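You operate a simulated robot arm through the tools that you are given. There is no shell and no other tool. Be economical: measure what you need, move in short steps, check, and stop when the job is done.

You run a simulated two-armed robot. Do the job below in one go: nothing can be reset, and whatever is moved stays where it is left.

## Task
Clamp the spacer bar in the vice and grease its top edge.
Fine: clamp it first; use the round brush and the grease tub; the brush goes back in its pot, the bar stays clamped. Set down upright: spacer bar. A coat counts when it lies all over at full strength: go over it till it gets no stronger.

Only the result counts: the job must be done as asked and must still hold three seconds after the hand-in. Knocking over, shifting, dropping, spilling or breaking anything else fails it.

## Robot
Two 7-joint arms with three-finger grippers on one trunk, on a base that drives. Base frame: it is fixed to the floor where the robot stands at the start and does not move with it; the origin is under the middle of the robot, x ahead of it, y to its left, z up. Lengths are in cm, angles in degrees, forces in N, time in s.
The left shoulder is at the start at [7, 14.6, 133.7], the right one opposite. With the tool pointing down near the work surface each hand reaches from about 10 to 64 cm from the robot's upright axis, wherever it stands, measured 20 degrees to its own side. Places, roughly: grease tub [70, 30, 90]; jaws of the vice [50, 20, 90]; tall pot [70, 20, 90]; vice [50, 20, 90]; vice knob [40, 20, 90]. Payload 2.2 kg a hand.
Tool frame (each hand has its own): the origin (TCP) lies between the finger pads and is the grasp point; the fingertips stand 2.8 cm ahead of it; z points along the fingers, y is the line along which they close. Largest opening 10.2 cm; the body of the gripper starts 7.1 cm behind the TCP.
Orientation is told as [roll, pitch, yaw] about the base's x, y, z axes, in that order, counted from this pose: with the fingers straight down and closing along the base's y, the tool's x points along the base's -x, its y along +y and its z along -z.

## Interface
- The arms move only by the tool drive_tool. It takes "left_moves", "right_moves" or both (then of equal length, played together; a hand with none holds still); each is a list of rows, each an object of numbers (a shift or turn left out is 0, a gripper value left out holds the last): "tx", "ty", "tz": the shift along the base's x, y, z in cm; "rx", "ry", "rz": the turn, a rotation vector about the base's x, y, z in degrees. In form: [{"tx": .., "ty": .., "tz": .., "rx": .., "ry": .., "rz": ..}, ...]. A call has 1 to 8 rows; each row shifts and turns the commanded pose from where the row before left it. "left_jaw" and "right_jaw" are, for a hand that has rows, the gripper command, from -1 (shut) to 1 (fully open), values between in proportion, set as the call begins (left out, the last holds). Each row takes 0.2 s and may step no farther than 5 cm and 8.6 degrees from the row before; otherwise, or with a gripper value out of range, the whole call is refused. A pose out of reach is approached as far as the arm can. The call stops where the force on the tool passes 40 N (or 10 N more than at its start, if that is more) or the arm is blocked; 0.2 s more then pass. The fingers move at their own pace and stop on an object; they squeeze with about 37 N. The grip force told is the motor's: it shows also when the fingers shut on nothing. Time passes only in rows, and 0.2 s behind the last, so rows that do not move let the fingers close. The reply holds the time, the measured pose of the TCP, the force on the tool along the base axes, the opening and the grip force, in the units named above and with some noise, with the torque about the TCP (base axes, N m) and any sound that the robot's microphone picked up.
- Cameras (640 x 400 px; columns grow to the right, rows downward): "scene" is now at [11.85, 2.23, 153.74]; the picture's right is [0.30, -0.95, 0.00], its down [-0.78, -0.24, -0.57] and it looks along [0.55, 0.17, -0.82] (base axes); focal length 263 px, centre (320, 200). "left" rides on the left gripper at [7.2, 3.8, -8.6] in its tool frame; the picture's right is [-0.46, 0.89, 0.00], its down [-0.60, -0.32, -0.73] and it looks along [-0.65, -0.34, 0.68] (tool axes); focal length 256 px, centre (320, 200). "right" rides on the right gripper at [6.9, 4.4, -8.6] in its tool frame; the picture's right is [-0.53, 0.85, 0.00], its down [-0.58, -0.36, -0.73] and it looks along [-0.62, -0.39, 0.68] (tool axes); focal length 256 px, centre (320, 200). There is no depth. A picture from a camera that has moved, and an enlarged one, comes with that camera's place and axes in the base frame and with its lens.
- camera(camera): a new picture of that camera. No time passes.
- lift_body(by): slides the trunk up (or, below 0, down) by that many cm; the arms and the scene camera ride with it, the base frame stays. It gives what a move gives, with no picture.
- drive_base(legs): drives the robot by 1 to 6 legs, each [ahead, left, turn to the left] in cm, cm and degrees, along the robot's own axes; the way and the turn of a leg run together, so that a leg with both is an arc; at most 150 cm and 180 degrees a leg. The arms and the cameras ride along, it lands a little off, and it stops where it bumps. It gives what a move gives.
- pan_tilt(pan, tilt): turns the head with the scene camera to pan (to the left, within 86 degrees either way) and tilt (down, from -29 to 69), counted from straight ahead of the robot. It gives what a move gives.
- inspect(camera, box): a new picture of the part [left, top, right, bottom] of that camera's present view, enlarged. No time passes.
- finish_job(): hands the job in; it is judged then, once.

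Go step by step. Nothing tells you exact positions but the pictures and the camera data: compare them with the known pose of the tool, close in by small moves and look again before you grip or let go. The budget is 120 turns and 100 pictures, counting those below and the enlarged ones. Unless the task says otherwise, let go and move clear before handing in, and close with one line.

The tools are called as name(argument=value, ...) on one line, values as JSON. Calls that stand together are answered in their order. drive_tool: Moves the arms, as the interface text tells. Its arguments: {"type":"object","properties":{"left_moves":{"type":"array","items":{"type":"object","properties":{"tx":{"type":"number"},"ty":{"type":"number"},"tz":{"type":"number"},"rx":{"type":"number"},"ry":{"type":"number"},"rz":{"type":"number"}}}},"left_jaw":{"type":"number"},"right_moves":{"type":"array","items":{"type":"object","properties":{"tx":{"type":"number"},"ty":{"type":"number"},"tz":{"type":"number"},"rx":{"type":"number"},"ry":{"type":"number"},"rz":{"type":"number"}}}},"right_jaw":{"type":"number"}},"required":[]} The other tools are called the same way: lift_body (by) slides the trunk up or down; drive_base (legs) drives the base; pan_tilt (pan, tilt) turns the head that bears the scene camera; camera (camera) takes a picture; inspect (camera, box) takes an enlarged picture of a part of a camera's view; finish_job () hands the job in.

At the start:

```text
t: 0.0
left_ee_pos: [34.72, 22.52, 128.0]
left_orientation: [0.0, 0.0, 0.0]
left_force: [0.3, -0.1, -0.6]
left_moment: [0.0, -0.06, -0.02]
left_opening: 10.21
left_gripper_force: 0.0
right_ee_pos: [34.8, -3.42, 124.43]
right_orientation: [0.0, -0.1, 0.0]
right_force: [0.2, -0.8, -0.1]
right_moment: [0.01, 0.0, 0.0]
right_opening: 10.21
right_gripper_force: 0.1
trunk travel left (down, up): [-87.5, 6.5]
robot x, y, heading: [-0.11, 0.07, 0.0]
head pan, tilt: [17.3, 54.9]
```

scene: 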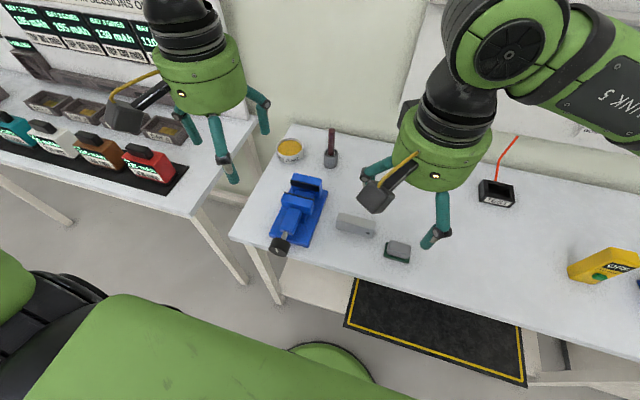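
right: 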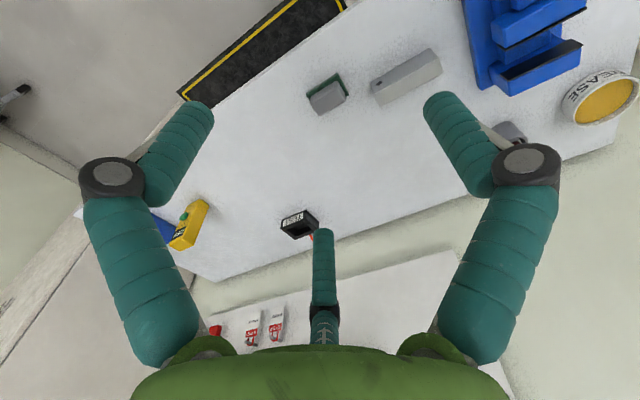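
left: 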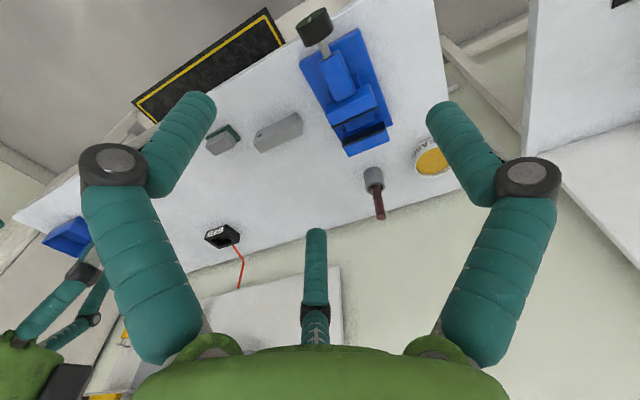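

I see the blue vice at about [50,20], with the grey spacer bar to its right near [50,4] and the tub and brush pot behind. I'll enlarge these areas first.

inspect(camera="scene", box=[230, 110, 430, 270])

inspect(camera="left", box=[190, 0, 470, 230])

```text
2.50 times, centred on (330, 190) of scene
camera zoom: at [11.85, 2.23, 153.74], right [0.3, -0.95, 0.0], down [-0.78, -0.24, -0.57], along [0.55, 0.17, -0.82], focal length 658 px, centre (295, 225)
```

zoom: 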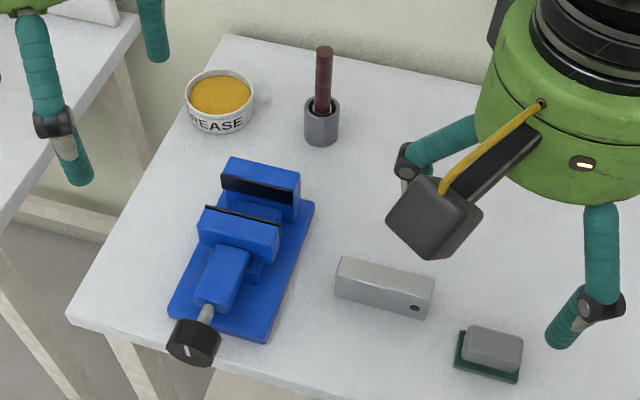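

```text
1.74 times, centred on (330, 115) of left
camera zoom: at [27.36, 26.2, 136.56], right [0.46, 0.89, 0.0], down [0.6, -0.32, 0.73], along [0.65, -0.34, -0.68], focal length 445 px, centre (303, 348)
```

zoom: 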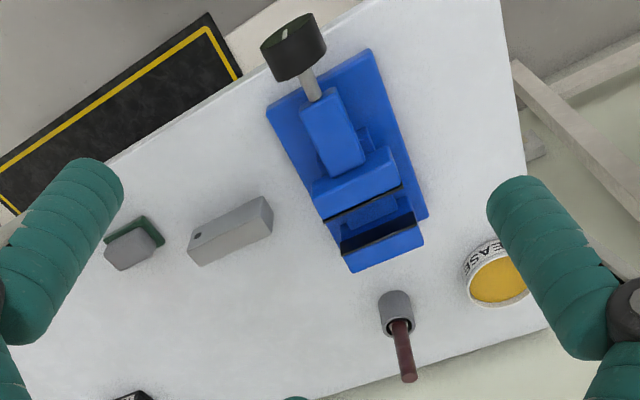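

The vice jaws open along roughly x and the knob faces me. I need finer views of the bar, the vice and the pot.

inspect(camera="scene", box=[325, 200, 385, 240])

inspect(camera="scene", box=[260, 165, 340, 260])

inspect(camera="left", box=[230, 0, 410, 160])

```text
10.00 times, centred on (355, 220) of scene
camera zoom: at [11.85, 2.23, 153.74], right [0.3, -0.95, 0.0], down [-0.78, -0.24, -0.57], along [0.55, 0.17, -0.82], focal length 2631 px, centre (-30, 0)
```

zoom: 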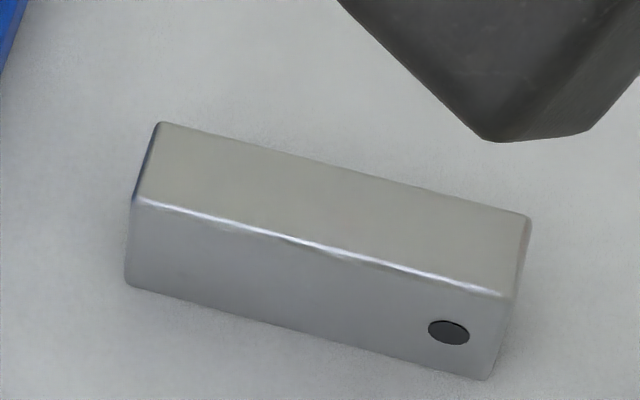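

```text
4.21 times, centred on (300, 212) of scene
camera zoom: at [11.85, 2.23, 153.74], right [0.3, -0.95, 0.0], down [-0.78, -0.24, -0.57], along [0.55, 0.17, -0.82], focal length 1108 px, centre (404, 147)
```

zoom: 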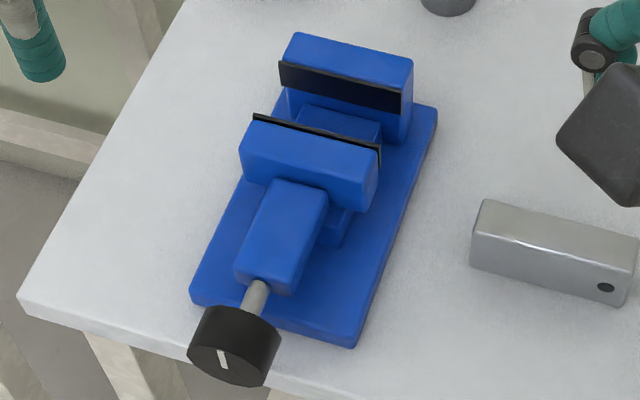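

```text
2.50 times, centred on (320, 80) of left
camera zoom: at [27.36, 26.2, 136.56], right [0.46, 0.89, 0.0], down [0.6, -0.32, 0.73], along [0.65, -0.34, -0.68], focal length 640 px, centre (320, 500)
```

zoom: 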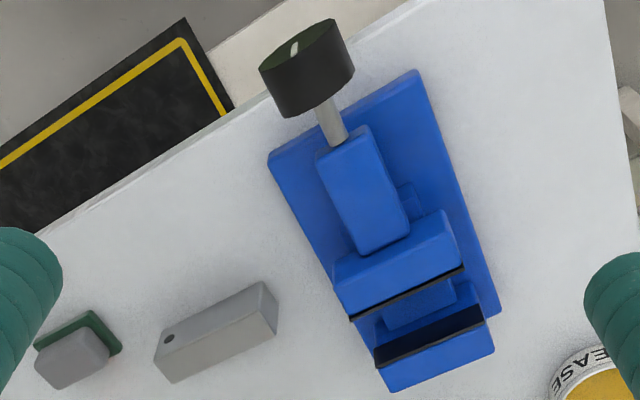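

Bar measures roughly 11 x 2.7 x 5 cm, table near z 85. I'll lower the left hand a bit beside the vice for a closer look with its camera.

drive_tool(left_moves=[{"tx": 0, "ty": 1.5, "tz": -4.5}, {"tx": 0, "ty": 1.5, "tz": -4.5}, {"tx": 0, "ty": 1.5, "tz": -4.5}, {"ty": 1, "tz": -4}, {"tz": -4}])

camera(camera="left")

camera(camera="scene")

```text
t: 1.2
left_ee_pos: [34.96, 28.06, 106.55]
left_orientation: [0.0, 0.1, 0.0]
left_force: [0.0, 0.0, 0.1]
left_moment: [-0.01, 0.05, 0.0]
left_opening: 10.19
left_gripper_force: 0.2
right_ee_pos: [34.98, -3.42, 124.33]
right_orientation: [0.0, 0.1, 0.1]
right_force: [0.9, -0.4, 0.7]
right_moment: [-0.01, 0.04, 0.01]
right_opening: 10.22
right_gripper_force: 0.0
trunk travel left (down, up): [-87.5, 6.5]
robot x, y, heading: [0.4, 0.17, -0.1]
head pan, tilt: [17.3, 54.9]
```

```text
91 pictures are left
camera left: at [27.61, 31.84, 115.15], right [0.46, 0.89, 0.0], down [0.6, -0.32, 0.73], along [0.65, -0.34, -0.68], focal length 256 px, centre (320, 200)
```

left: 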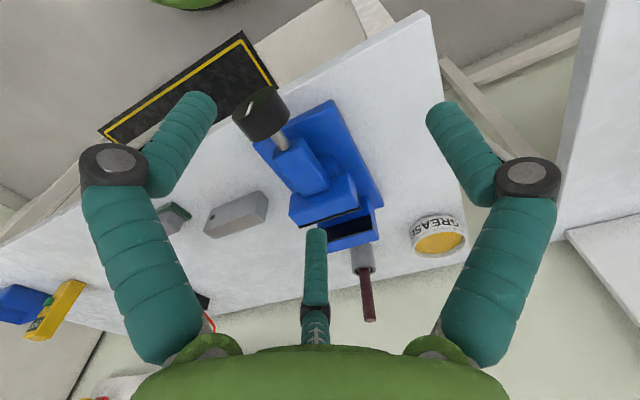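

```text
90 pictures are left
camera scene: at [12.03, 2.26, 153.73], right [0.3, -0.95, 0.0], down [-0.78, -0.24, -0.57], along [0.55, 0.17, -0.82], focal length 263 px, centre (320, 200)
```

scene: 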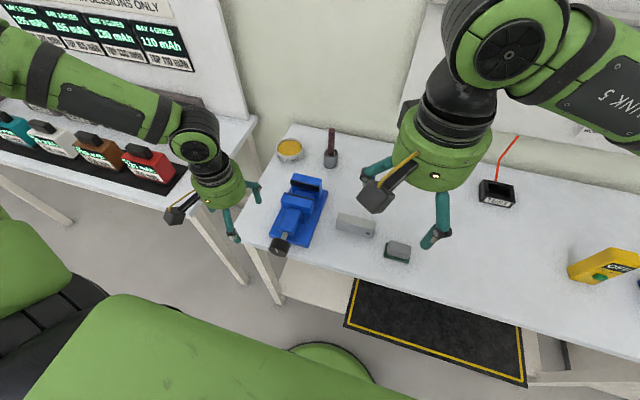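

The hand camera sees the vice well; I'll enlarge it for measurement.

inspect(camera="left", box=[225, 80, 405, 260])

inspect(camera="left", box=[340, 180, 480, 330])

inspect(camera="scene", box=[255, 160, 345, 260])

inspect(camera="scene", box=[270, 120, 350, 175])

```text
2.22 times, centred on (315, 170) of left
camera zoom: at [27.61, 31.84, 115.15], right [0.46, 0.89, 0.0], down [0.6, -0.32, 0.73], along [0.65, -0.34, -0.68], focal length 569 px, centre (331, 267)
```

zoom: 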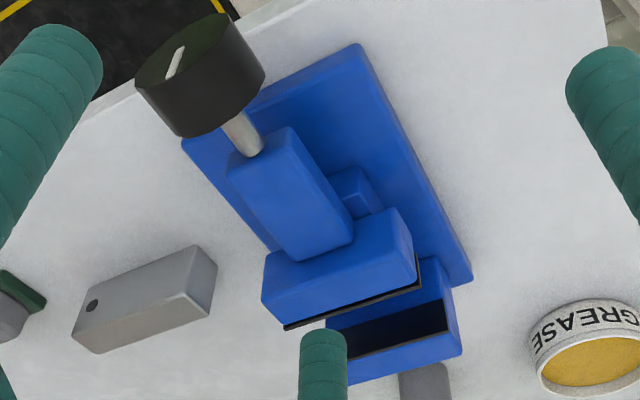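

```text
2.67 times, centred on (410, 255) of left
camera zoom: at [27.61, 31.84, 115.15], right [0.46, 0.89, 0.0], down [0.6, -0.32, 0.73], along [0.65, -0.34, -0.68], focal length 683 px, centre (80, 53)
```

zoom: 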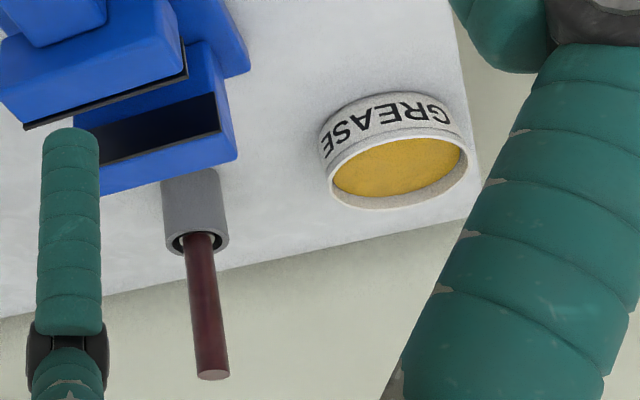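

```text
4.00 times, centred on (300, 210) of scene
camera zoom: at [12.03, 2.26, 153.73], right [0.3, -0.95, 0.0], down [-0.78, -0.24, -0.57], along [0.55, 0.17, -0.82], focal length 1052 px, centre (400, 160)
```

zoom: 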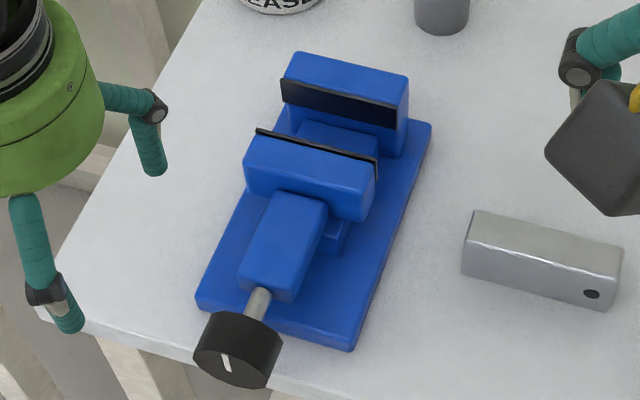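

```text
7.27 times, centred on (310, 148) of scene
camera zoom: at [12.03, 2.26, 153.73], right [0.3, -0.95, 0.0], down [-0.78, -0.24, -0.57], along [0.55, 0.17, -0.82], focal length 1914 px, centre (393, 582)
```

zoom: 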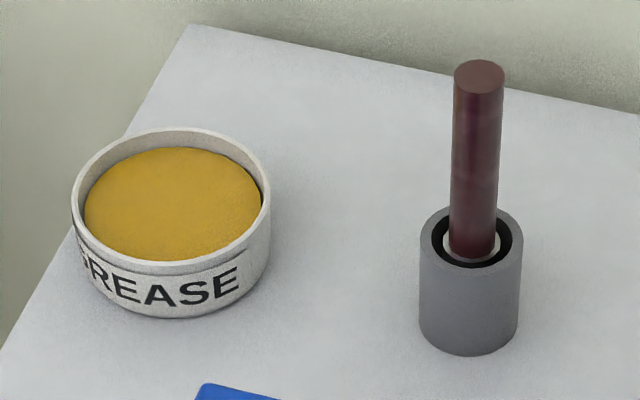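

From triangulation: table z≈85, jaws inner faces x≈51.6 and 56.5 (top z≈94, y 16.3–25), knob face around [35, 20.7, 92.7], brush handle [74,18] top z 100, tub [74,33] rim z 88.5. I'll turn the left hand to point forward to see whether it can take the knob end-on.

drive_tool(left_moves=[{"tx": -1.5, "ry": -8.5}, {"tx": -1.5, "ry": -8.5}, {"tx": -1.5, "ry": -8.5}, {"tx": -1.5, "ry": -8.5}, {"tx": -1.5, "ry": -8.5}, {"tx": -1.5, "ry": -8.5}])

drive_tool(left_moves=[{"tx": -1, "ry": -8.5}, {"tx": -1, "ry": -8.5}, {"tx": 0, "ry": -8.5}, {"tx": 0, "ry": -8.5}, {"ry": -5}])

```text
t: 2.6
left_ee_pos: [33.57, 32.05, 101.93]
left_orientation: [-0.3, -51.2, 0.2]
left_force: [0.6, 0.5, 0.5]
left_moment: [0.01, 0.02, 0.02]
left_opening: 10.2
left_gripper_force: 0.0
left hand out of reach, approached as far as the arm can: row 2, 3, 4, 5
right_ee_pos: [34.94, -3.38, 124.29]
right_orientation: [0.2, 0.0, 0.0]
right_force: [-1.0, 0.1, 0.5]
right_moment: [-0.01, 0.0, 0.0]
right_opening: 10.22
right_gripper_force: 0.0
trunk travel left (down, up): [-87.5, 6.5]
robot x, y, heading: [-0.13, -0.02, 0.1]
head pan, tilt: [17.3, 54.9]
```

```text
t: 3.8
left_ee_pos: [31.45, 32.03, 101.99]
left_orientation: [-156.7, -89.9, 156.6]
left_force: [-1.0, -1.1, 0.6]
left_moment: [0.02, 0.02, 0.01]
left_opening: 10.2
left_gripper_force: 0.0
right_ee_pos: [34.72, -3.46, 124.35]
right_orientation: [0.1, 0.0, 0.0]
right_force: [-0.6, -0.3, -0.1]
right_moment: [0.01, -0.03, 0.02]
right_opening: 10.2
right_gripper_force: 0.0
trunk travel left (down, up): [-87.5, 6.5]
robot x, y, heading: [0.22, -0.19, 0.1]
head pan, tilt: [17.3, 54.9]
```

The hand points forward now. I'll move in front of the knob, staying short of it, and look.

drive_tool(left_moves=[{"tx": -1, "ty": -2.8, "tz": -2}, {"tx": -1, "ty": -2.8, "tz": -2}, {"ty": -2.8, "tz": -2}, {"ty": -2.8, "tz": -2}, {"tz": -1}])

camera(camera="left")

camera(camera="scene")

```text
t: 5.0
left_ee_pos: [29.49, 20.8, 93.0]
left_orientation: [-128.4, -90.0, 128.3]
left_force: [-0.5, 0.3, 0.2]
left_moment: [0.03, 0.01, 0.0]
left_opening: 10.22
left_gripper_force: 0.1
right_ee_pos: [34.76, -3.42, 124.36]
right_orientation: [0.0, 0.0, 0.0]
right_force: [0.2, -0.4, -0.4]
right_moment: [-0.05, -0.01, 0.02]
right_opening: 10.17
right_gripper_force: 0.0
trunk travel left (down, up): [-87.5, 6.5]
robot x, y, heading: [0.35, 0.21, -0.1]
head pan, tilt: [17.3, 54.9]
```

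```text
85 pictures are left
camera left: at [20.81, 24.54, 85.63], right [0.0, 0.89, 0.46], down [-0.73, -0.32, 0.6], along [0.68, -0.34, 0.65], focal length 256 px, centre (320, 200)
```

left: 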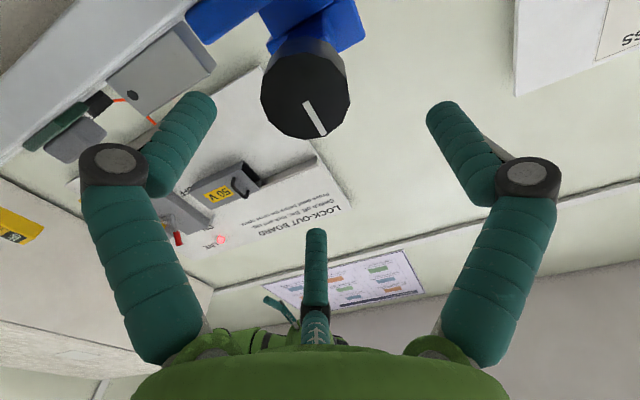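

```text
84 pictures are left
camera scene: at [11.83, 2.26, 153.74], right [0.3, -0.95, 0.0], down [-0.78, -0.24, -0.57], along [0.55, 0.17, -0.82], focal length 263 px, centre (320, 200)
```

scene: 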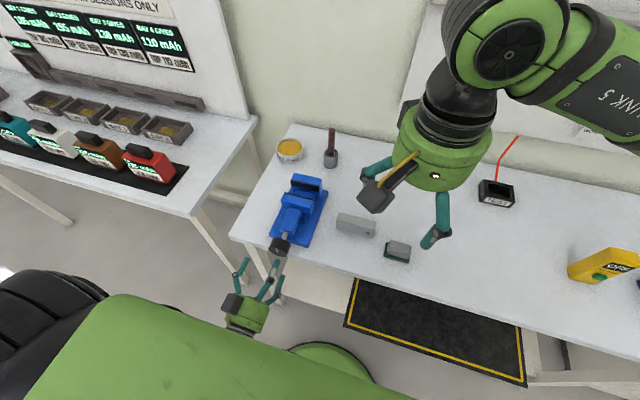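

The knob's centre reads about [35, 20.7, 91.2], radius 2.4. I'll slide over it and close.

drive_tool(left_moves=[{"tz": -1.8}, {"tx": 3.3}, {"tx": 3.2}])

camera(camera="left")

inspect(camera="scene", box=[230, 160, 350, 310])

```text
t: 5.8
left_ee_pos: [36.21, 20.75, 91.12]
left_orientation: [29.8, -90.1, -29.9]
left_force: [-0.1, 0.8, -1.0]
left_moment: [-0.01, -0.01, 0.04]
left_opening: 10.2
left_gripper_force: 0.0
right_ee_pos: [34.95, -3.33, 124.23]
right_orientation: [0.1, 0.1, 0.0]
right_force: [-0.7, -0.2, 0.1]
right_moment: [-0.06, 0.05, 0.02]
right_opening: 10.18
right_gripper_force: 0.0
trunk travel left (down, up): [-87.5, 6.5]
robot x, y, heading: [-0.17, -0.08, 0.0]
head pan, tilt: [17.3, 54.9]
```

```text
83 pictures are left
camera left: at [27.51, 24.46, 83.91], right [0.0, 0.89, 0.47], down [-0.73, -0.32, 0.6], along [0.68, -0.34, 0.65], focal length 256 px, centre (320, 200)
```

left: 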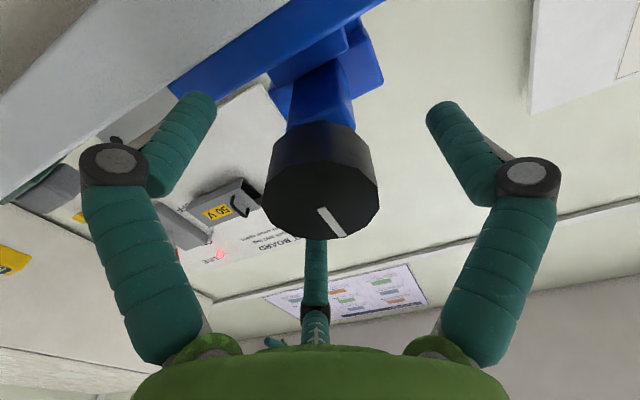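

```text
2.67 times, centred on (290, 235) of scene
camera zoom: at [12.01, 2.22, 153.73], right [0.3, -0.95, 0.0], down [-0.78, -0.24, -0.57], along [0.55, 0.17, -0.82], focal length 702 px, centre (400, 107)
```

zoom: 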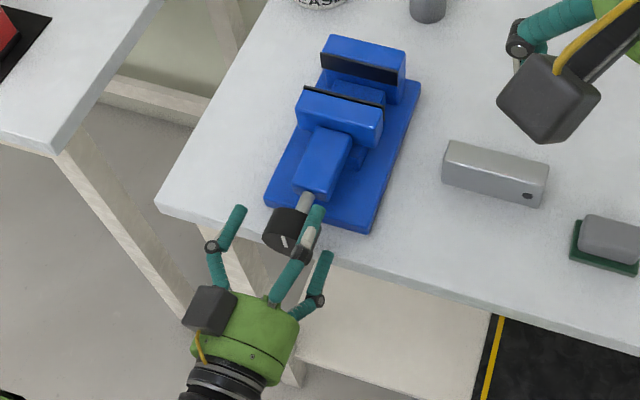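

Fingers surround the knob. I'll close on it and take a test turn.

drive_tool(left_moves=[{}, {}, {}], left_jaw=-1)

drive_tool(left_moves=[{"rx": -8}, {"rx": -8}, {"rx": -8}, {"rx": -8}, {"rx": -8}])

camera(camera="left")

inspect(camera="scene", box=[230, 160, 350, 310])

```text
t: 6.6
left_ee_pos: [36.03, 20.74, 91.25]
left_orientation: [176.8, -89.8, -176.8]
left_force: [-3.7, 3.5, 9.8]
left_moment: [0.38, -0.09, 0.24]
left_opening: 4.91
left_gripper_force: 45.4
right_ee_pos: [34.7, -3.41, 124.51]
right_orientation: [0.1, -0.1, -0.1]
right_force: [0.1, 0.1, 0.1]
right_moment: [-0.01, -0.01, 0.01]
right_opening: 10.17
right_gripper_force: 0.0
trunk travel left (down, up): [-87.5, 6.5]
robot x, y, heading: [-0.11, 0.12, 0.4]
head pan, tilt: [17.3, 54.9]
```

```text
t: 7.8
left_ee_pos: [36.0, 20.68, 91.33]
left_orientation: [-90.4, -50.1, 90.4]
left_force: [1.9, 3.4, 14.8]
left_moment: [0.94, -0.36, 0.06]
left_opening: 4.9
left_gripper_force: 44.7
right_ee_pos: [34.81, -3.43, 124.47]
right_orientation: [0.1, -0.2, 0.0]
right_force: [0.0, -0.6, -0.1]
right_moment: [0.02, 0.02, 0.01]
right_opening: 10.21
right_gripper_force: 0.0
trunk travel left (down, up): [-87.5, 6.5]
robot x, y, heading: [0.04, 0.07, -0.0]
head pan, tilt: [17.3, 54.9]
```

```text
81 pictures are left
camera left: at [27.36, 18.9, 83.29], right [0.0, 0.98, -0.21], down [-0.73, 0.14, 0.66], along [0.68, 0.16, 0.72], focal length 256 px, centre (320, 200)
```

left: 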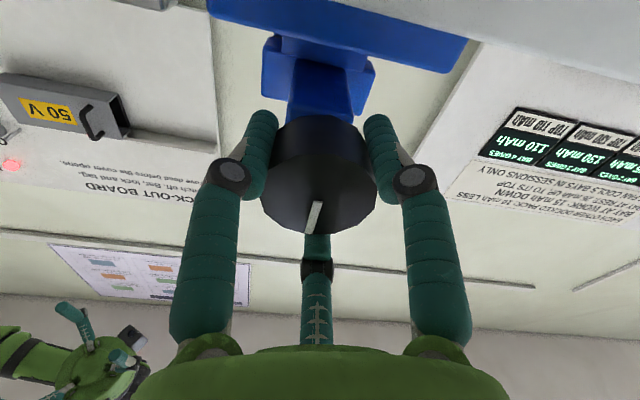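

```text
2.67 times, centred on (290, 235) of scene
camera zoom: at [11.71, 2.19, 153.76], right [0.3, -0.95, 0.0], down [-0.78, -0.24, -0.58], along [0.55, 0.17, -0.82], focal length 702 px, centre (400, 107)
```

zoom: 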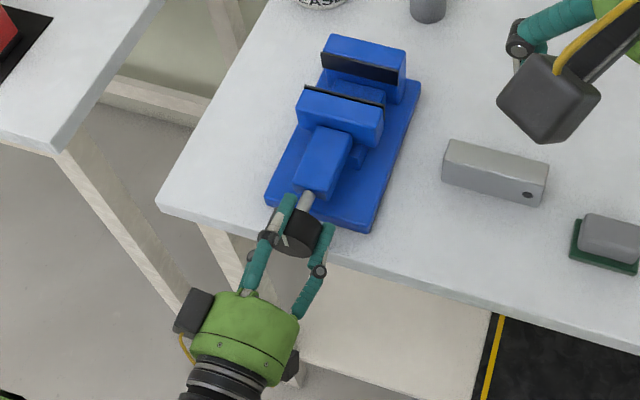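

The knob didn't follow – likely it is at its open stop, so it closes the other way. I'll turn it positive and compare.

drive_tool(left_moves=[{"rx": 8}, {"rx": 8}, {"rx": 8}, {"rx": 8}, {"rx": 8}, {"rx": 8}, {"rx": 8}, {"rx": 8}])

inspect(camera="scene", box=[230, 160, 350, 310])

camera(camera="left")

```text
t: 9.6
left_ee_pos: [36.01, 20.73, 91.48]
left_orientation: [90.9, -65.8, -90.8]
left_force: [6.3, 2.4, 23.5]
left_moment: [-0.07, 0.05, -0.77]
left_opening: 4.86
left_gripper_force: 44.6
right_ee_pos: [34.72, -3.4, 124.46]
right_orientation: [0.1, -0.1, -0.1]
right_force: [-0.8, 0.3, -0.5]
right_moment: [-0.01, 0.02, -0.01]
right_opening: 10.2
right_gripper_force: 0.1
trunk travel left (down, up): [-87.5, 6.5]
robot x, y, heading: [-0.08, 0.3, 0.0]
head pan, tilt: [17.3, 54.9]
```

```text
2.67 times, centred on (290, 235) of scene
camera zoom: at [11.72, 2.13, 153.76], right [0.3, -0.95, 0.0], down [-0.78, -0.24, -0.58], along [0.55, 0.17, -0.82], focal length 702 px, centre (400, 107)
```

zoom: 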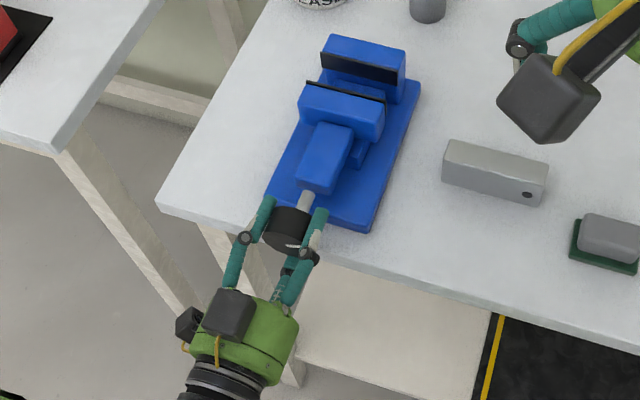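

```text
78 pictures are left
camera left: at [27.35, 27.06, 86.29], right [0.0, 0.62, 0.79], down [-0.73, -0.54, 0.42], along [0.68, -0.58, 0.46], focal length 256 px, centre (320, 200)
```

left: 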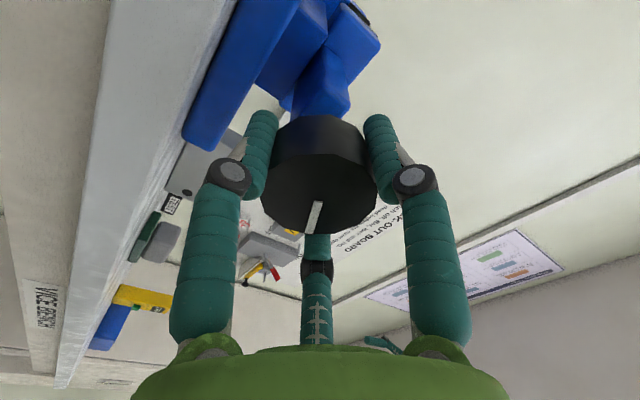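

Positive turning closes: about 0.45 cm per 64°. I'll return it to fully open, release and withdraw the left hand.

drive_tool(left_moves=[{"rx": -8, "tz": 0.1}, {"rx": -8, "tz": 0.1}, {"rx": -8}, {"rx": -8}, {"rx": -8}, {"rx": -8}, {"rx": -8}, {"rx": -7}])

drive_tool(left_moves=[{}, {}, {"tx": -3.5}, {"tx": -3.5}], left_jaw=1)

inspect(camera="scene", box=[255, 160, 345, 260])

camera(camera="left")

```text
t: 11.4
left_ee_pos: [35.99, 20.72, 91.31]
left_orientation: [-90.0, -50.8, 90.0]
left_force: [7.5, 1.0, 10.8]
left_moment: [0.0, -0.99, 0.16]
left_opening: 4.87
left_gripper_force: 45.2
right_ee_pos: [34.81, -3.47, 124.41]
right_orientation: [0.1, 0.1, -0.1]
right_force: [-0.1, 0.7, 0.0]
right_moment: [0.0, 0.02, -0.04]
right_opening: 10.21
right_gripper_force: 0.0
trunk travel left (down, up): [-87.5, 6.5]
robot x, y, heading: [0.04, -0.1, 0.2]
head pan, tilt: [17.3, 54.9]
```

```text
t: 12.4
left_ee_pos: [28.93, 20.75, 91.72]
left_orientation: [-90.2, -50.8, 90.1]
left_force: [0.0, 1.7, 0.3]
left_moment: [-0.02, 0.02, -0.01]
left_opening: 10.22
left_gripper_force: 0.1
right_ee_pos: [34.62, -3.43, 124.38]
right_orientation: [0.1, -0.1, 0.0]
right_force: [0.4, 1.0, -0.1]
right_moment: [0.01, -0.04, 0.02]
right_opening: 10.2
right_gripper_force: 0.0
trunk travel left (down, up): [-87.5, 6.5]
robot x, y, heading: [-0.09, -0.05, 0.2]
head pan, tilt: [17.3, 54.9]
```

```text
4.00 times, centred on (300, 210) of scene
camera zoom: at [11.67, 2.22, 153.75], right [0.3, -0.95, 0.0], down [-0.78, -0.24, -0.58], along [0.55, 0.17, -0.82], focal length 1052 px, centre (400, 160)
```

zoom: 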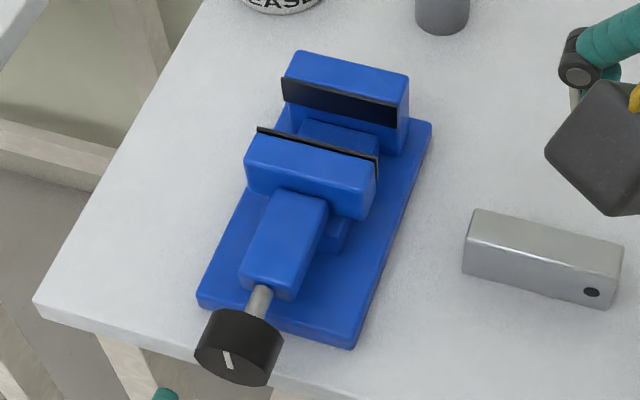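

```text
76 pictures are left
camera left: at [20.23, 19.07, 83.56], right [0.0, 0.98, -0.2], down [-0.73, 0.13, 0.67], along [0.68, 0.14, 0.72], focal length 256 px, centre (320, 200)
```

left: 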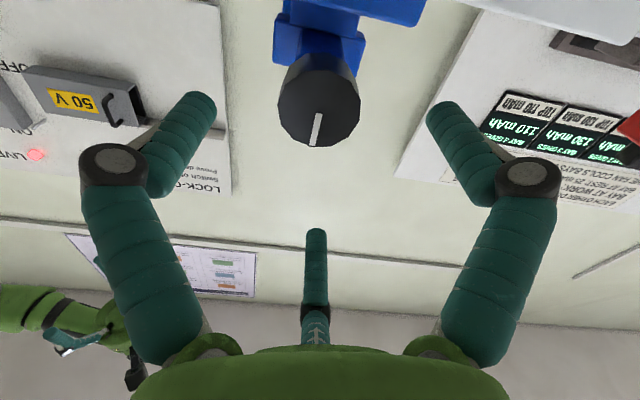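

Vice is fully open again (gap ≈4.9). Now the right hand: turn 90° so the fingers close along x, and go above the bar at about [50.7, 3.7].

drive_tool(right_moves=[{"tx": 2, "ty": 1, "tz": -1, "rz": 8.4}, {"tx": 2, "ty": 1, "tz": -1, "rz": 8.4}, {"tx": 2, "ty": 1, "tz": -1, "rz": 8.4}, {"tx": 2, "ty": 1, "tz": -1, "rz": 8.4}, {"tx": 2, "ty": 1, "tz": -1, "rz": 8.4}, {"tx": 2, "ty": 1, "tz": -1, "rz": 8.4}, {"tx": 2, "ty": 1, "tz": -1, "rz": 8.4}, {"tx": 2, "tz": -1, "rz": 8.4}])

drive_tool(right_moves=[{"tz": -3, "rz": 8.4}, {"tz": -3, "rz": 8.4}, {"tz": -4, "rz": 6.8}, {"tz": -3}])

camera(camera="right")

camera(camera="scene")

```text
t: 14.2
left_ee_pos: [28.98, 20.72, 91.51]
left_orientation: [-90.1, -51.1, 90.0]
left_force: [-0.3, 1.1, -0.1]
left_moment: [0.0, 0.0, -0.01]
left_opening: 10.18
left_gripper_force: 0.2
right_ee_pos: [49.5, 3.49, 117.05]
right_orientation: [0.1, 0.0, 61.7]
right_force: [0.0, 0.4, -0.3]
right_moment: [0.0, 0.02, -0.04]
right_opening: 10.19
right_gripper_force: 0.0
right hand out of reach, approached as far as the arm can: row 8
trunk travel left (down, up): [-87.5, 6.5]
robot x, y, heading: [0.11, -0.13, -0.1]
head pan, tilt: [17.3, 54.9]
```

```text
t: 15.2
left_ee_pos: [29.12, 20.67, 91.6]
left_orientation: [-89.9, -51.1, 90.1]
left_force: [0.0, -0.2, 0.1]
left_moment: [0.03, 0.0, -0.06]
left_opening: 10.19
left_gripper_force: 0.0
right_ee_pos: [49.46, 3.53, 113.99]
right_orientation: [0.1, 0.0, 61.6]
right_force: [0.4, -0.7, 0.0]
right_moment: [-0.01, 0.01, -0.04]
right_opening: 10.21
right_gripper_force: 0.1
right hand out of reach, approached as far as the arm can: row 1, 2, 3
trunk travel left (down, up): [-87.5, 6.5]
robot x, y, heading: [-0.37, -0.21, -0.1]
head pan, tilt: [17.3, 54.9]
```

```text
75 pictures are left
camera right: at [42.43, -0.47, 122.55], right [-0.49, 0.87, 0.0], down [0.6, 0.33, 0.73], along [0.64, 0.36, -0.68], focal length 256 px, centre (320, 200)
```

right: 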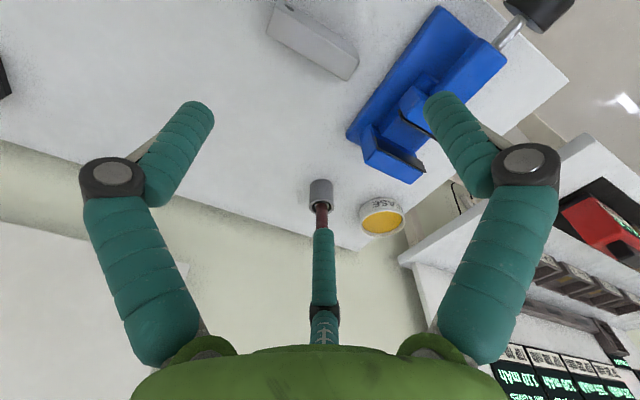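

```text
74 pictures are left
camera scene: at [11.94, 2.21, 153.73], right [0.3, -0.95, 0.0], down [-0.78, -0.24, -0.57], along [0.55, 0.17, -0.82], focal length 263 px, centre (320, 200)
```

scene: 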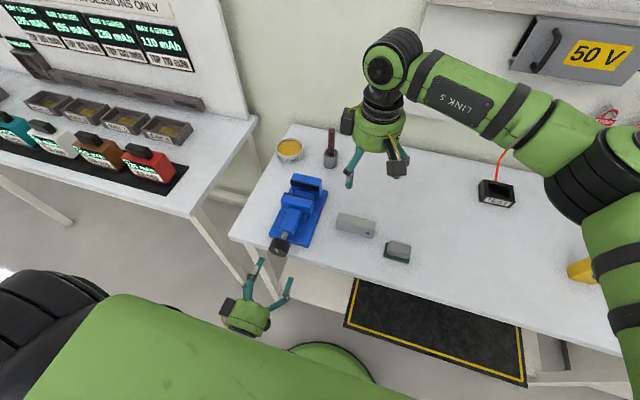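

Yaw +90° isn't reachable with the right wrist; I'll go the other way round to −90°.

drive_tool(right_moves=[{"rz": -8.5}, {"rz": -8.5}, {"rz": -8.5}, {"rz": -8.5}, {"rz": -8.5}, {"rz": -8.5}, {"rz": -8.5}, {"rz": -8.5}])

drive_tool(right_moves=[{"rz": -8.5}, {"rz": -8.5}, {"rz": -8.5}, {"rz": -8.5}, {"rz": -8.5}, {"rz": -8.5}, {"rz": -8.5}, {"rz": -8.5}])

drive_tool(right_moves=[{"rz": -8}, {"rz": -7.8}])

camera(camera="right")

```text
t: 17.0
left_ee_pos: [29.04, 20.75, 91.68]
left_orientation: [-90.2, -51.1, 90.0]
left_force: [-0.3, -0.5, 0.6]
left_moment: [-0.02, 0.05, -0.01]
left_opening: 10.2
left_gripper_force: 0.0
right_ee_pos: [49.3, 3.64, 114.03]
right_orientation: [0.1, 0.1, -6.6]
right_force: [-0.2, -0.7, 0.0]
right_moment: [0.01, -0.02, 0.01]
right_opening: 10.21
right_gripper_force: 0.0
trunk travel left (down, up): [-87.5, 6.5]
robot x, y, heading: [0.33, 0.17, -0.0]
head pan, tilt: [17.3, 54.9]
```

```text
t: 18.8
left_ee_pos: [29.05, 20.83, 91.66]
left_orientation: [-90.2, -51.0, 89.9]
left_force: [-0.7, 0.0, 0.0]
left_moment: [-0.02, -0.02, 0.02]
left_opening: 10.22
left_gripper_force: 0.0
right_ee_pos: [49.3, 3.61, 113.9]
right_orientation: [0.1, 0.0, -74.6]
right_force: [-0.3, -0.4, -1.2]
right_moment: [0.01, 0.01, 0.02]
right_opening: 10.17
right_gripper_force: 0.0
trunk travel left (down, up): [-87.5, 6.5]
robot x, y, heading: [-0.12, 0.17, -0.1]
head pan, tilt: [17.3, 54.9]
```

```text
t: 19.4
left_ee_pos: [29.06, 20.78, 91.55]
left_orientation: [-90.1, -51.0, 89.9]
left_force: [0.5, -0.6, -0.1]
left_moment: [-0.04, 0.01, -0.04]
left_opening: 10.2
left_gripper_force: 0.2
right_ee_pos: [49.28, 3.78, 113.95]
right_orientation: [0.1, 0.0, -90.5]
right_force: [-0.6, 0.1, -0.2]
right_moment: [0.0, 0.03, 0.02]
right_opening: 10.19
right_gripper_force: 0.1
trunk travel left (down, up): [-87.5, 6.5]
robot x, y, heading: [0.13, 0.04, -0.1]
head pan, tilt: [17.3, 54.9]
```

```text
73 pictures are left
camera right: at [53.83, 10.53, 122.5], right [0.84, -0.54, 0.0], down [-0.37, -0.57, 0.73], along [-0.39, -0.62, -0.68], focal length 256 px, centre (320, 200)
```

right: 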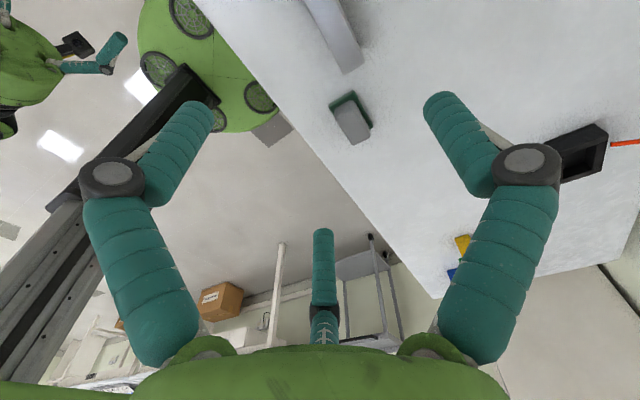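

That works. Move over the bar and descend part way, then check.

drive_tool(right_moves=[{"tx": 1.4, "tz": -4, "rz": 1.2}, {"tz": -4.5}, {"tz": -4.5}, {"tz": -3.5}])

camera(camera="right")

inspect(camera="scene", box=[280, 150, 440, 270])

```text
t: 20.4
left_ee_pos: [29.1, 20.89, 91.53]
left_orientation: [-90.0, -51.0, 90.0]
left_force: [-0.1, 0.7, 0.2]
left_moment: [0.02, 0.01, 0.03]
left_opening: 10.17
left_gripper_force: 0.0
right_ee_pos: [50.69, 3.86, 97.62]
right_orientation: [0.1, 0.0, -89.0]
right_force: [0.0, -0.4, 0.4]
right_moment: [0.03, 0.01, -0.02]
right_opening: 10.19
right_gripper_force: 0.1
trunk travel left (down, up): [-87.5, 6.5]
robot x, y, heading: [-0.23, 0.08, -0.2]
head pan, tilt: [17.3, 54.9]
```

```text
72 pictures are left
camera right: at [55.08, 10.76, 106.14], right [0.85, -0.52, 0.0], down [-0.36, -0.58, 0.73], along [-0.38, -0.62, -0.68], focal length 256 px, centre (320, 200)
```

right: 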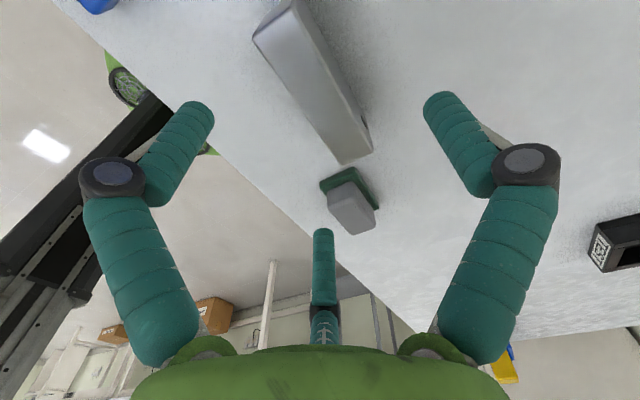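

```text
3.33 times, centred on (360, 210) of scene
camera zoom: at [11.93, 2.25, 153.74], right [0.3, -0.95, 0.0], down [-0.78, -0.24, -0.57], along [0.55, 0.17, -0.82], focal length 877 px, centre (187, 167)
```

zoom: 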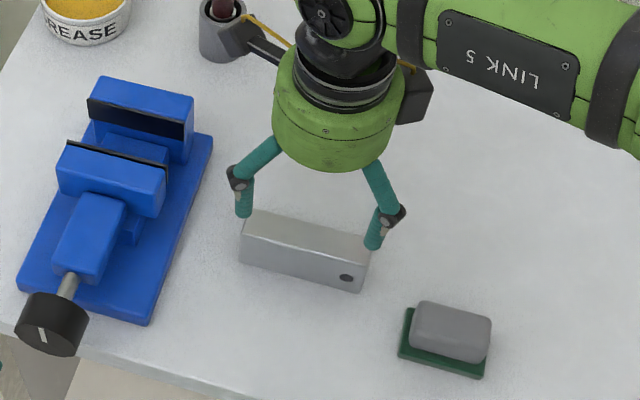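

Alignment of the right hand with the bar checks out in both views. Descend so the fingertips reach ~1.4 cm below the bar's top.

drive_tool(right_moves=[{"ty": -0.2, "tz": -3}, {"tz": -2}, {"tz": -1.5}])

camera(camera="right")

inspect(camera="scene", box=[310, 170, 410, 250])

```text
t: 21.2
left_ee_pos: [29.09, 20.74, 91.59]
left_orientation: [-90.0, -51.0, 90.0]
left_force: [-0.3, 0.3, 0.9]
left_moment: [0.0, -0.01, -0.01]
left_opening: 10.21
left_gripper_force: 0.1
right_ee_pos: [50.73, 3.49, 91.05]
right_orientation: [0.0, 0.0, -89.0]
right_force: [0.1, 0.1, -0.6]
right_moment: [-0.04, -0.02, 0.0]
right_opening: 10.21
right_gripper_force: 0.2
trunk travel left (down, up): [-87.5, 6.5]
robot x, y, heading: [-0.14, -0.09, 0.2]
head pan, tilt: [17.3, 54.9]
```

```text
70 pictures are left
camera right: at [55.01, 10.44, 99.63], right [0.85, -0.52, 0.0], down [-0.36, -0.58, 0.73], along [-0.38, -0.62, -0.68], focal length 256 px, centre (320, 200)
```

right: 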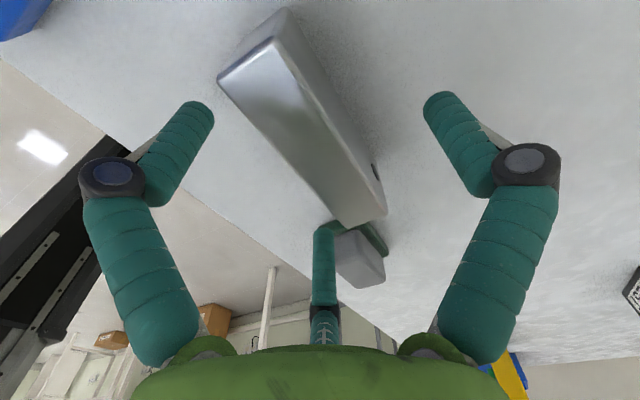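

```text
5.00 times, centred on (360, 210) of scene
camera zoom: at [11.83, 2.22, 153.74], right [0.3, -0.95, 0.0], down [-0.78, -0.24, -0.57], along [0.55, 0.17, -0.82], focal length 1316 px, centre (120, 150)
```

zoom: 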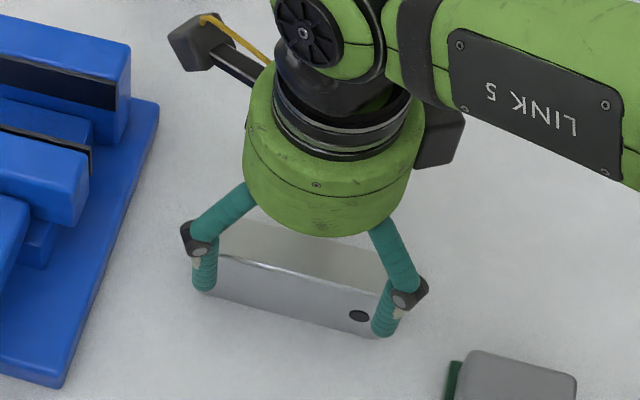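

The fingers straddle the bar. Close.

drive_tool(right_moves=[{}, {}, {}], right_jaw=-1)

camera(camera="right")

inspect(camera="scene", box=[310, 170, 410, 250])

```text
t: 22.0
left_ee_pos: [28.96, 20.82, 91.56]
left_orientation: [-90.1, -50.9, 90.1]
left_force: [0.6, -0.4, -0.3]
left_moment: [-0.03, 0.02, -0.01]
left_opening: 10.19
left_gripper_force: 0.0
right_ee_pos: [50.78, 3.46, 91.14]
right_orientation: [0.3, 0.1, -88.9]
right_force: [5.1, 1.1, 9.6]
right_moment: [0.11, -0.12, 0.03]
right_opening: 4.33
right_gripper_force: 37.3
trunk travel left (down, up): [-87.5, 6.5]
robot x, y, heading: [0.08, 0.22, -0.4]
head pan, tilt: [17.3, 54.9]
```

```text
68 pictures are left
camera right: at [55.06, 10.49, 99.81], right [0.85, -0.52, 0.0], down [-0.36, -0.58, 0.73], along [-0.38, -0.62, -0.68], focal length 256 px, centre (320, 200)
```

right: 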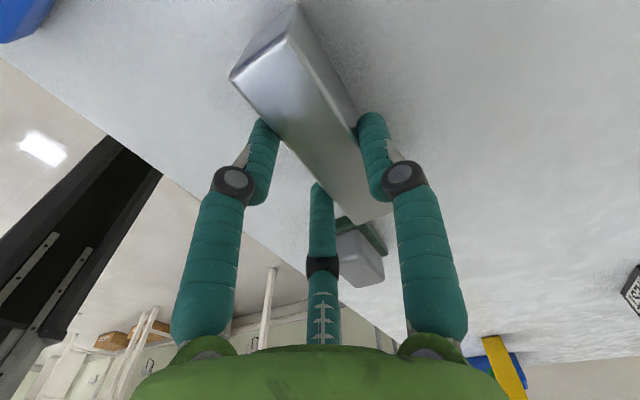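

```text
5.00 times, centred on (360, 210) of scene
camera zoom: at [11.79, 2.24, 153.76], right [0.3, -0.95, 0.0], down [-0.78, -0.24, -0.57], along [0.55, 0.17, -0.82], focal length 1316 px, centre (120, 150)
```

zoom: 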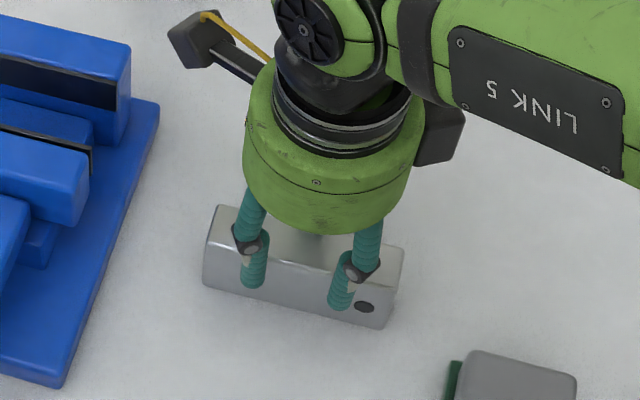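

The gripper is really three-fingered and holds the bar firmly (opening 4.3). Lift it clear and look at how it sits.

drive_tool(right_moves=[{"tz": 2}, {"tz": 3}, {"tz": 4}, {"tz": 4}])

camera(camera="right")

inspect(camera="scene", box=[250, 130, 410, 250])

```text
t: 23.0
left_ee_pos: [28.93, 20.71, 91.63]
left_orientation: [-90.1, -51.0, 90.0]
left_force: [0.8, -0.1, -1.3]
left_moment: [-0.02, -0.01, 0.01]
left_opening: 10.19
left_gripper_force: 0.0
right_ee_pos: [50.59, 3.64, 104.25]
right_orientation: [0.0, 0.0, -89.0]
right_force: [-0.7, 0.1, -2.4]
right_moment: [0.03, -0.02, 0.01]
right_opening: 4.34
right_gripper_force: 37.3
trunk travel left (down, up): [-87.5, 6.5]
robot x, y, heading: [-0.0, 0.1, -0.1]
head pan, tilt: [17.3, 54.9]
```

```text
66 pictures are left
camera right: at [54.91, 10.63, 112.79], right [0.85, -0.52, 0.0], down [-0.36, -0.58, 0.73], along [-0.38, -0.63, -0.68], focal length 256 px, centre (320, 200)
```

right: 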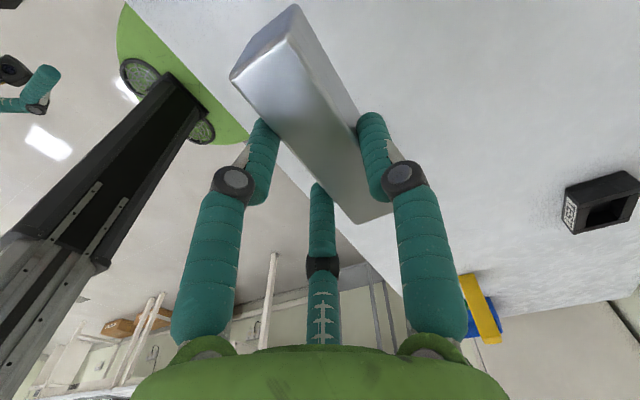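

```text
3.33 times, centred on (330, 190) of scene
camera zoom: at [11.84, 2.24, 153.73], right [0.3, -0.95, 0.0], down [-0.78, -0.24, -0.57], along [0.55, 0.17, -0.82], focal length 877 px, centre (287, 233)
```

zoom: 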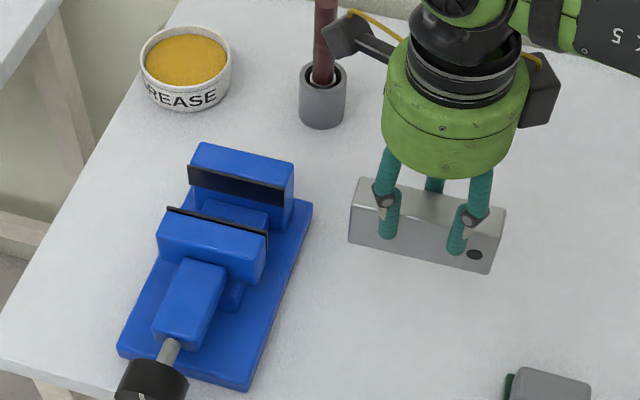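

Held firmly and level. I'll carry it over the vice: bar centre should come to about y 20.7 with its back face just short of the fixed jaw.

drive_tool(right_moves=[{"tx": 0.8, "ty": 4.2}, {"tx": 0.8, "ty": 4.2}, {"tx": 0.8, "ty": 4.2}, {"tx": 0.8, "ty": 4.3}])

inspect(camera="scene", box=[250, 150, 350, 230])

camera(camera="right")

```text
t: 24.0
left_ee_pos: [29.07, 20.58, 91.59]
left_orientation: [-90.0, -51.0, 90.0]
left_force: [-1.5, -0.6, 0.7]
left_moment: [-0.01, 0.0, 0.03]
left_opening: 10.19
left_gripper_force: 0.1
right_ee_pos: [52.43, 12.81, 103.92]
right_orientation: [0.0, 0.0, -88.9]
right_force: [0.7, 0.0, -2.6]
right_moment: [0.02, 0.02, 0.0]
right_opening: 4.36
right_gripper_force: 37.3
right hand out of reach, approached as far as the arm can: row 3, 4
trunk travel left (down, up): [-87.5, 6.5]
robot x, y, heading: [-0.16, -0.17, -0.1]
head pan, tilt: [17.3, 54.9]
```

```text
5.00 times, centred on (300, 190) of scene
camera zoom: at [11.99, 2.07, 153.73], right [0.3, -0.95, 0.0], down [-0.78, -0.24, -0.57], along [0.55, 0.17, -0.82], focal length 1316 px, centre (420, 250)
```

zoom: 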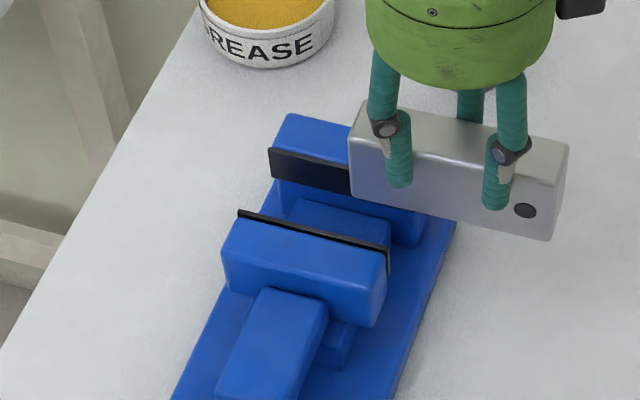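

```text
63 pictures are left
camera right: at [56.83, 19.8, 112.53], right [0.85, -0.52, 0.0], down [-0.35, -0.58, 0.73], along [-0.38, -0.62, -0.68], focal length 256 px, centre (320, 200)
```

right: 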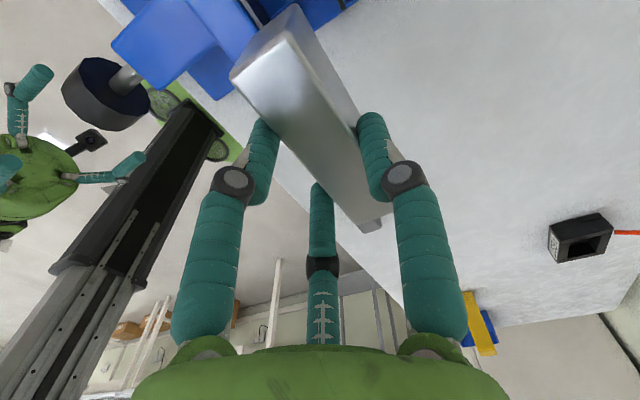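

The right arm can't cross that far; I'll shift the whole robot 17 cm to the left (raising the bar a little first).

drive_tool(right_moves=[{"tz": 3}])

drive_base(legs=[[0, 17, 0]])

camera(camera="scene")

```text
t: 24.4
left_ee_pos: [29.06, 20.72, 91.6]
left_orientation: [-90.0, -50.9, 90.0]
left_force: [-0.5, 0.2, -0.8]
left_moment: [0.03, 0.01, 0.02]
left_opening: 10.22
left_gripper_force: 0.0
right_ee_pos: [52.42, 12.98, 107.05]
right_orientation: [0.1, 0.0, -89.0]
right_force: [-0.8, -0.2, -3.4]
right_moment: [0.0, 0.06, 0.01]
right_opening: 4.35
right_gripper_force: 36.8
trunk travel left (down, up): [-87.5, 6.5]
robot x, y, heading: [-0.09, 0.02, -0.2]
head pan, tilt: [17.3, 54.9]
```

```text
t: 25.9
left_ee_pos: [29.03, 37.73, 91.54]
left_orientation: [-90.0, -51.1, 90.1]
left_force: [0.4, 0.2, -0.3]
left_moment: [0.0, 0.01, -0.01]
left_opening: 10.19
left_gripper_force: 0.0
right_ee_pos: [52.4, 29.95, 107.06]
right_orientation: [0.1, 0.2, -89.0]
right_force: [0.3, 0.0, -3.6]
right_moment: [0.06, 0.01, -0.02]
right_opening: 4.34
right_gripper_force: 36.8
trunk travel left (down, up): [-87.5, 6.5]
robot x, y, heading: [-0.36, 17.16, 0.2]
head pan, tilt: [17.3, 54.9]
```

```text
62 pictures are left
camera scene: at [11.9, 18.98, 153.74], right [0.3, -0.95, 0.0], down [-0.78, -0.24, -0.57], along [0.55, 0.17, -0.82], focal length 263 px, centre (320, 200)
```

scene: 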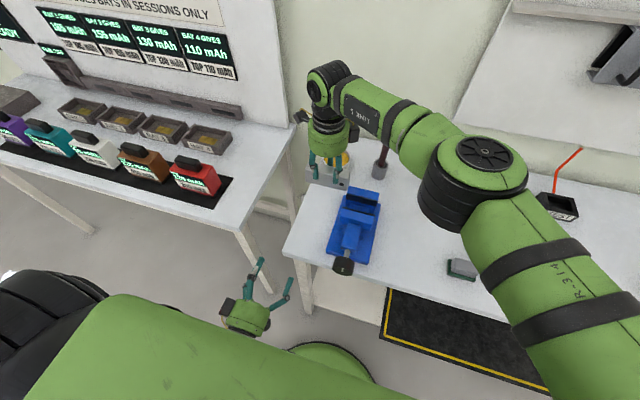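

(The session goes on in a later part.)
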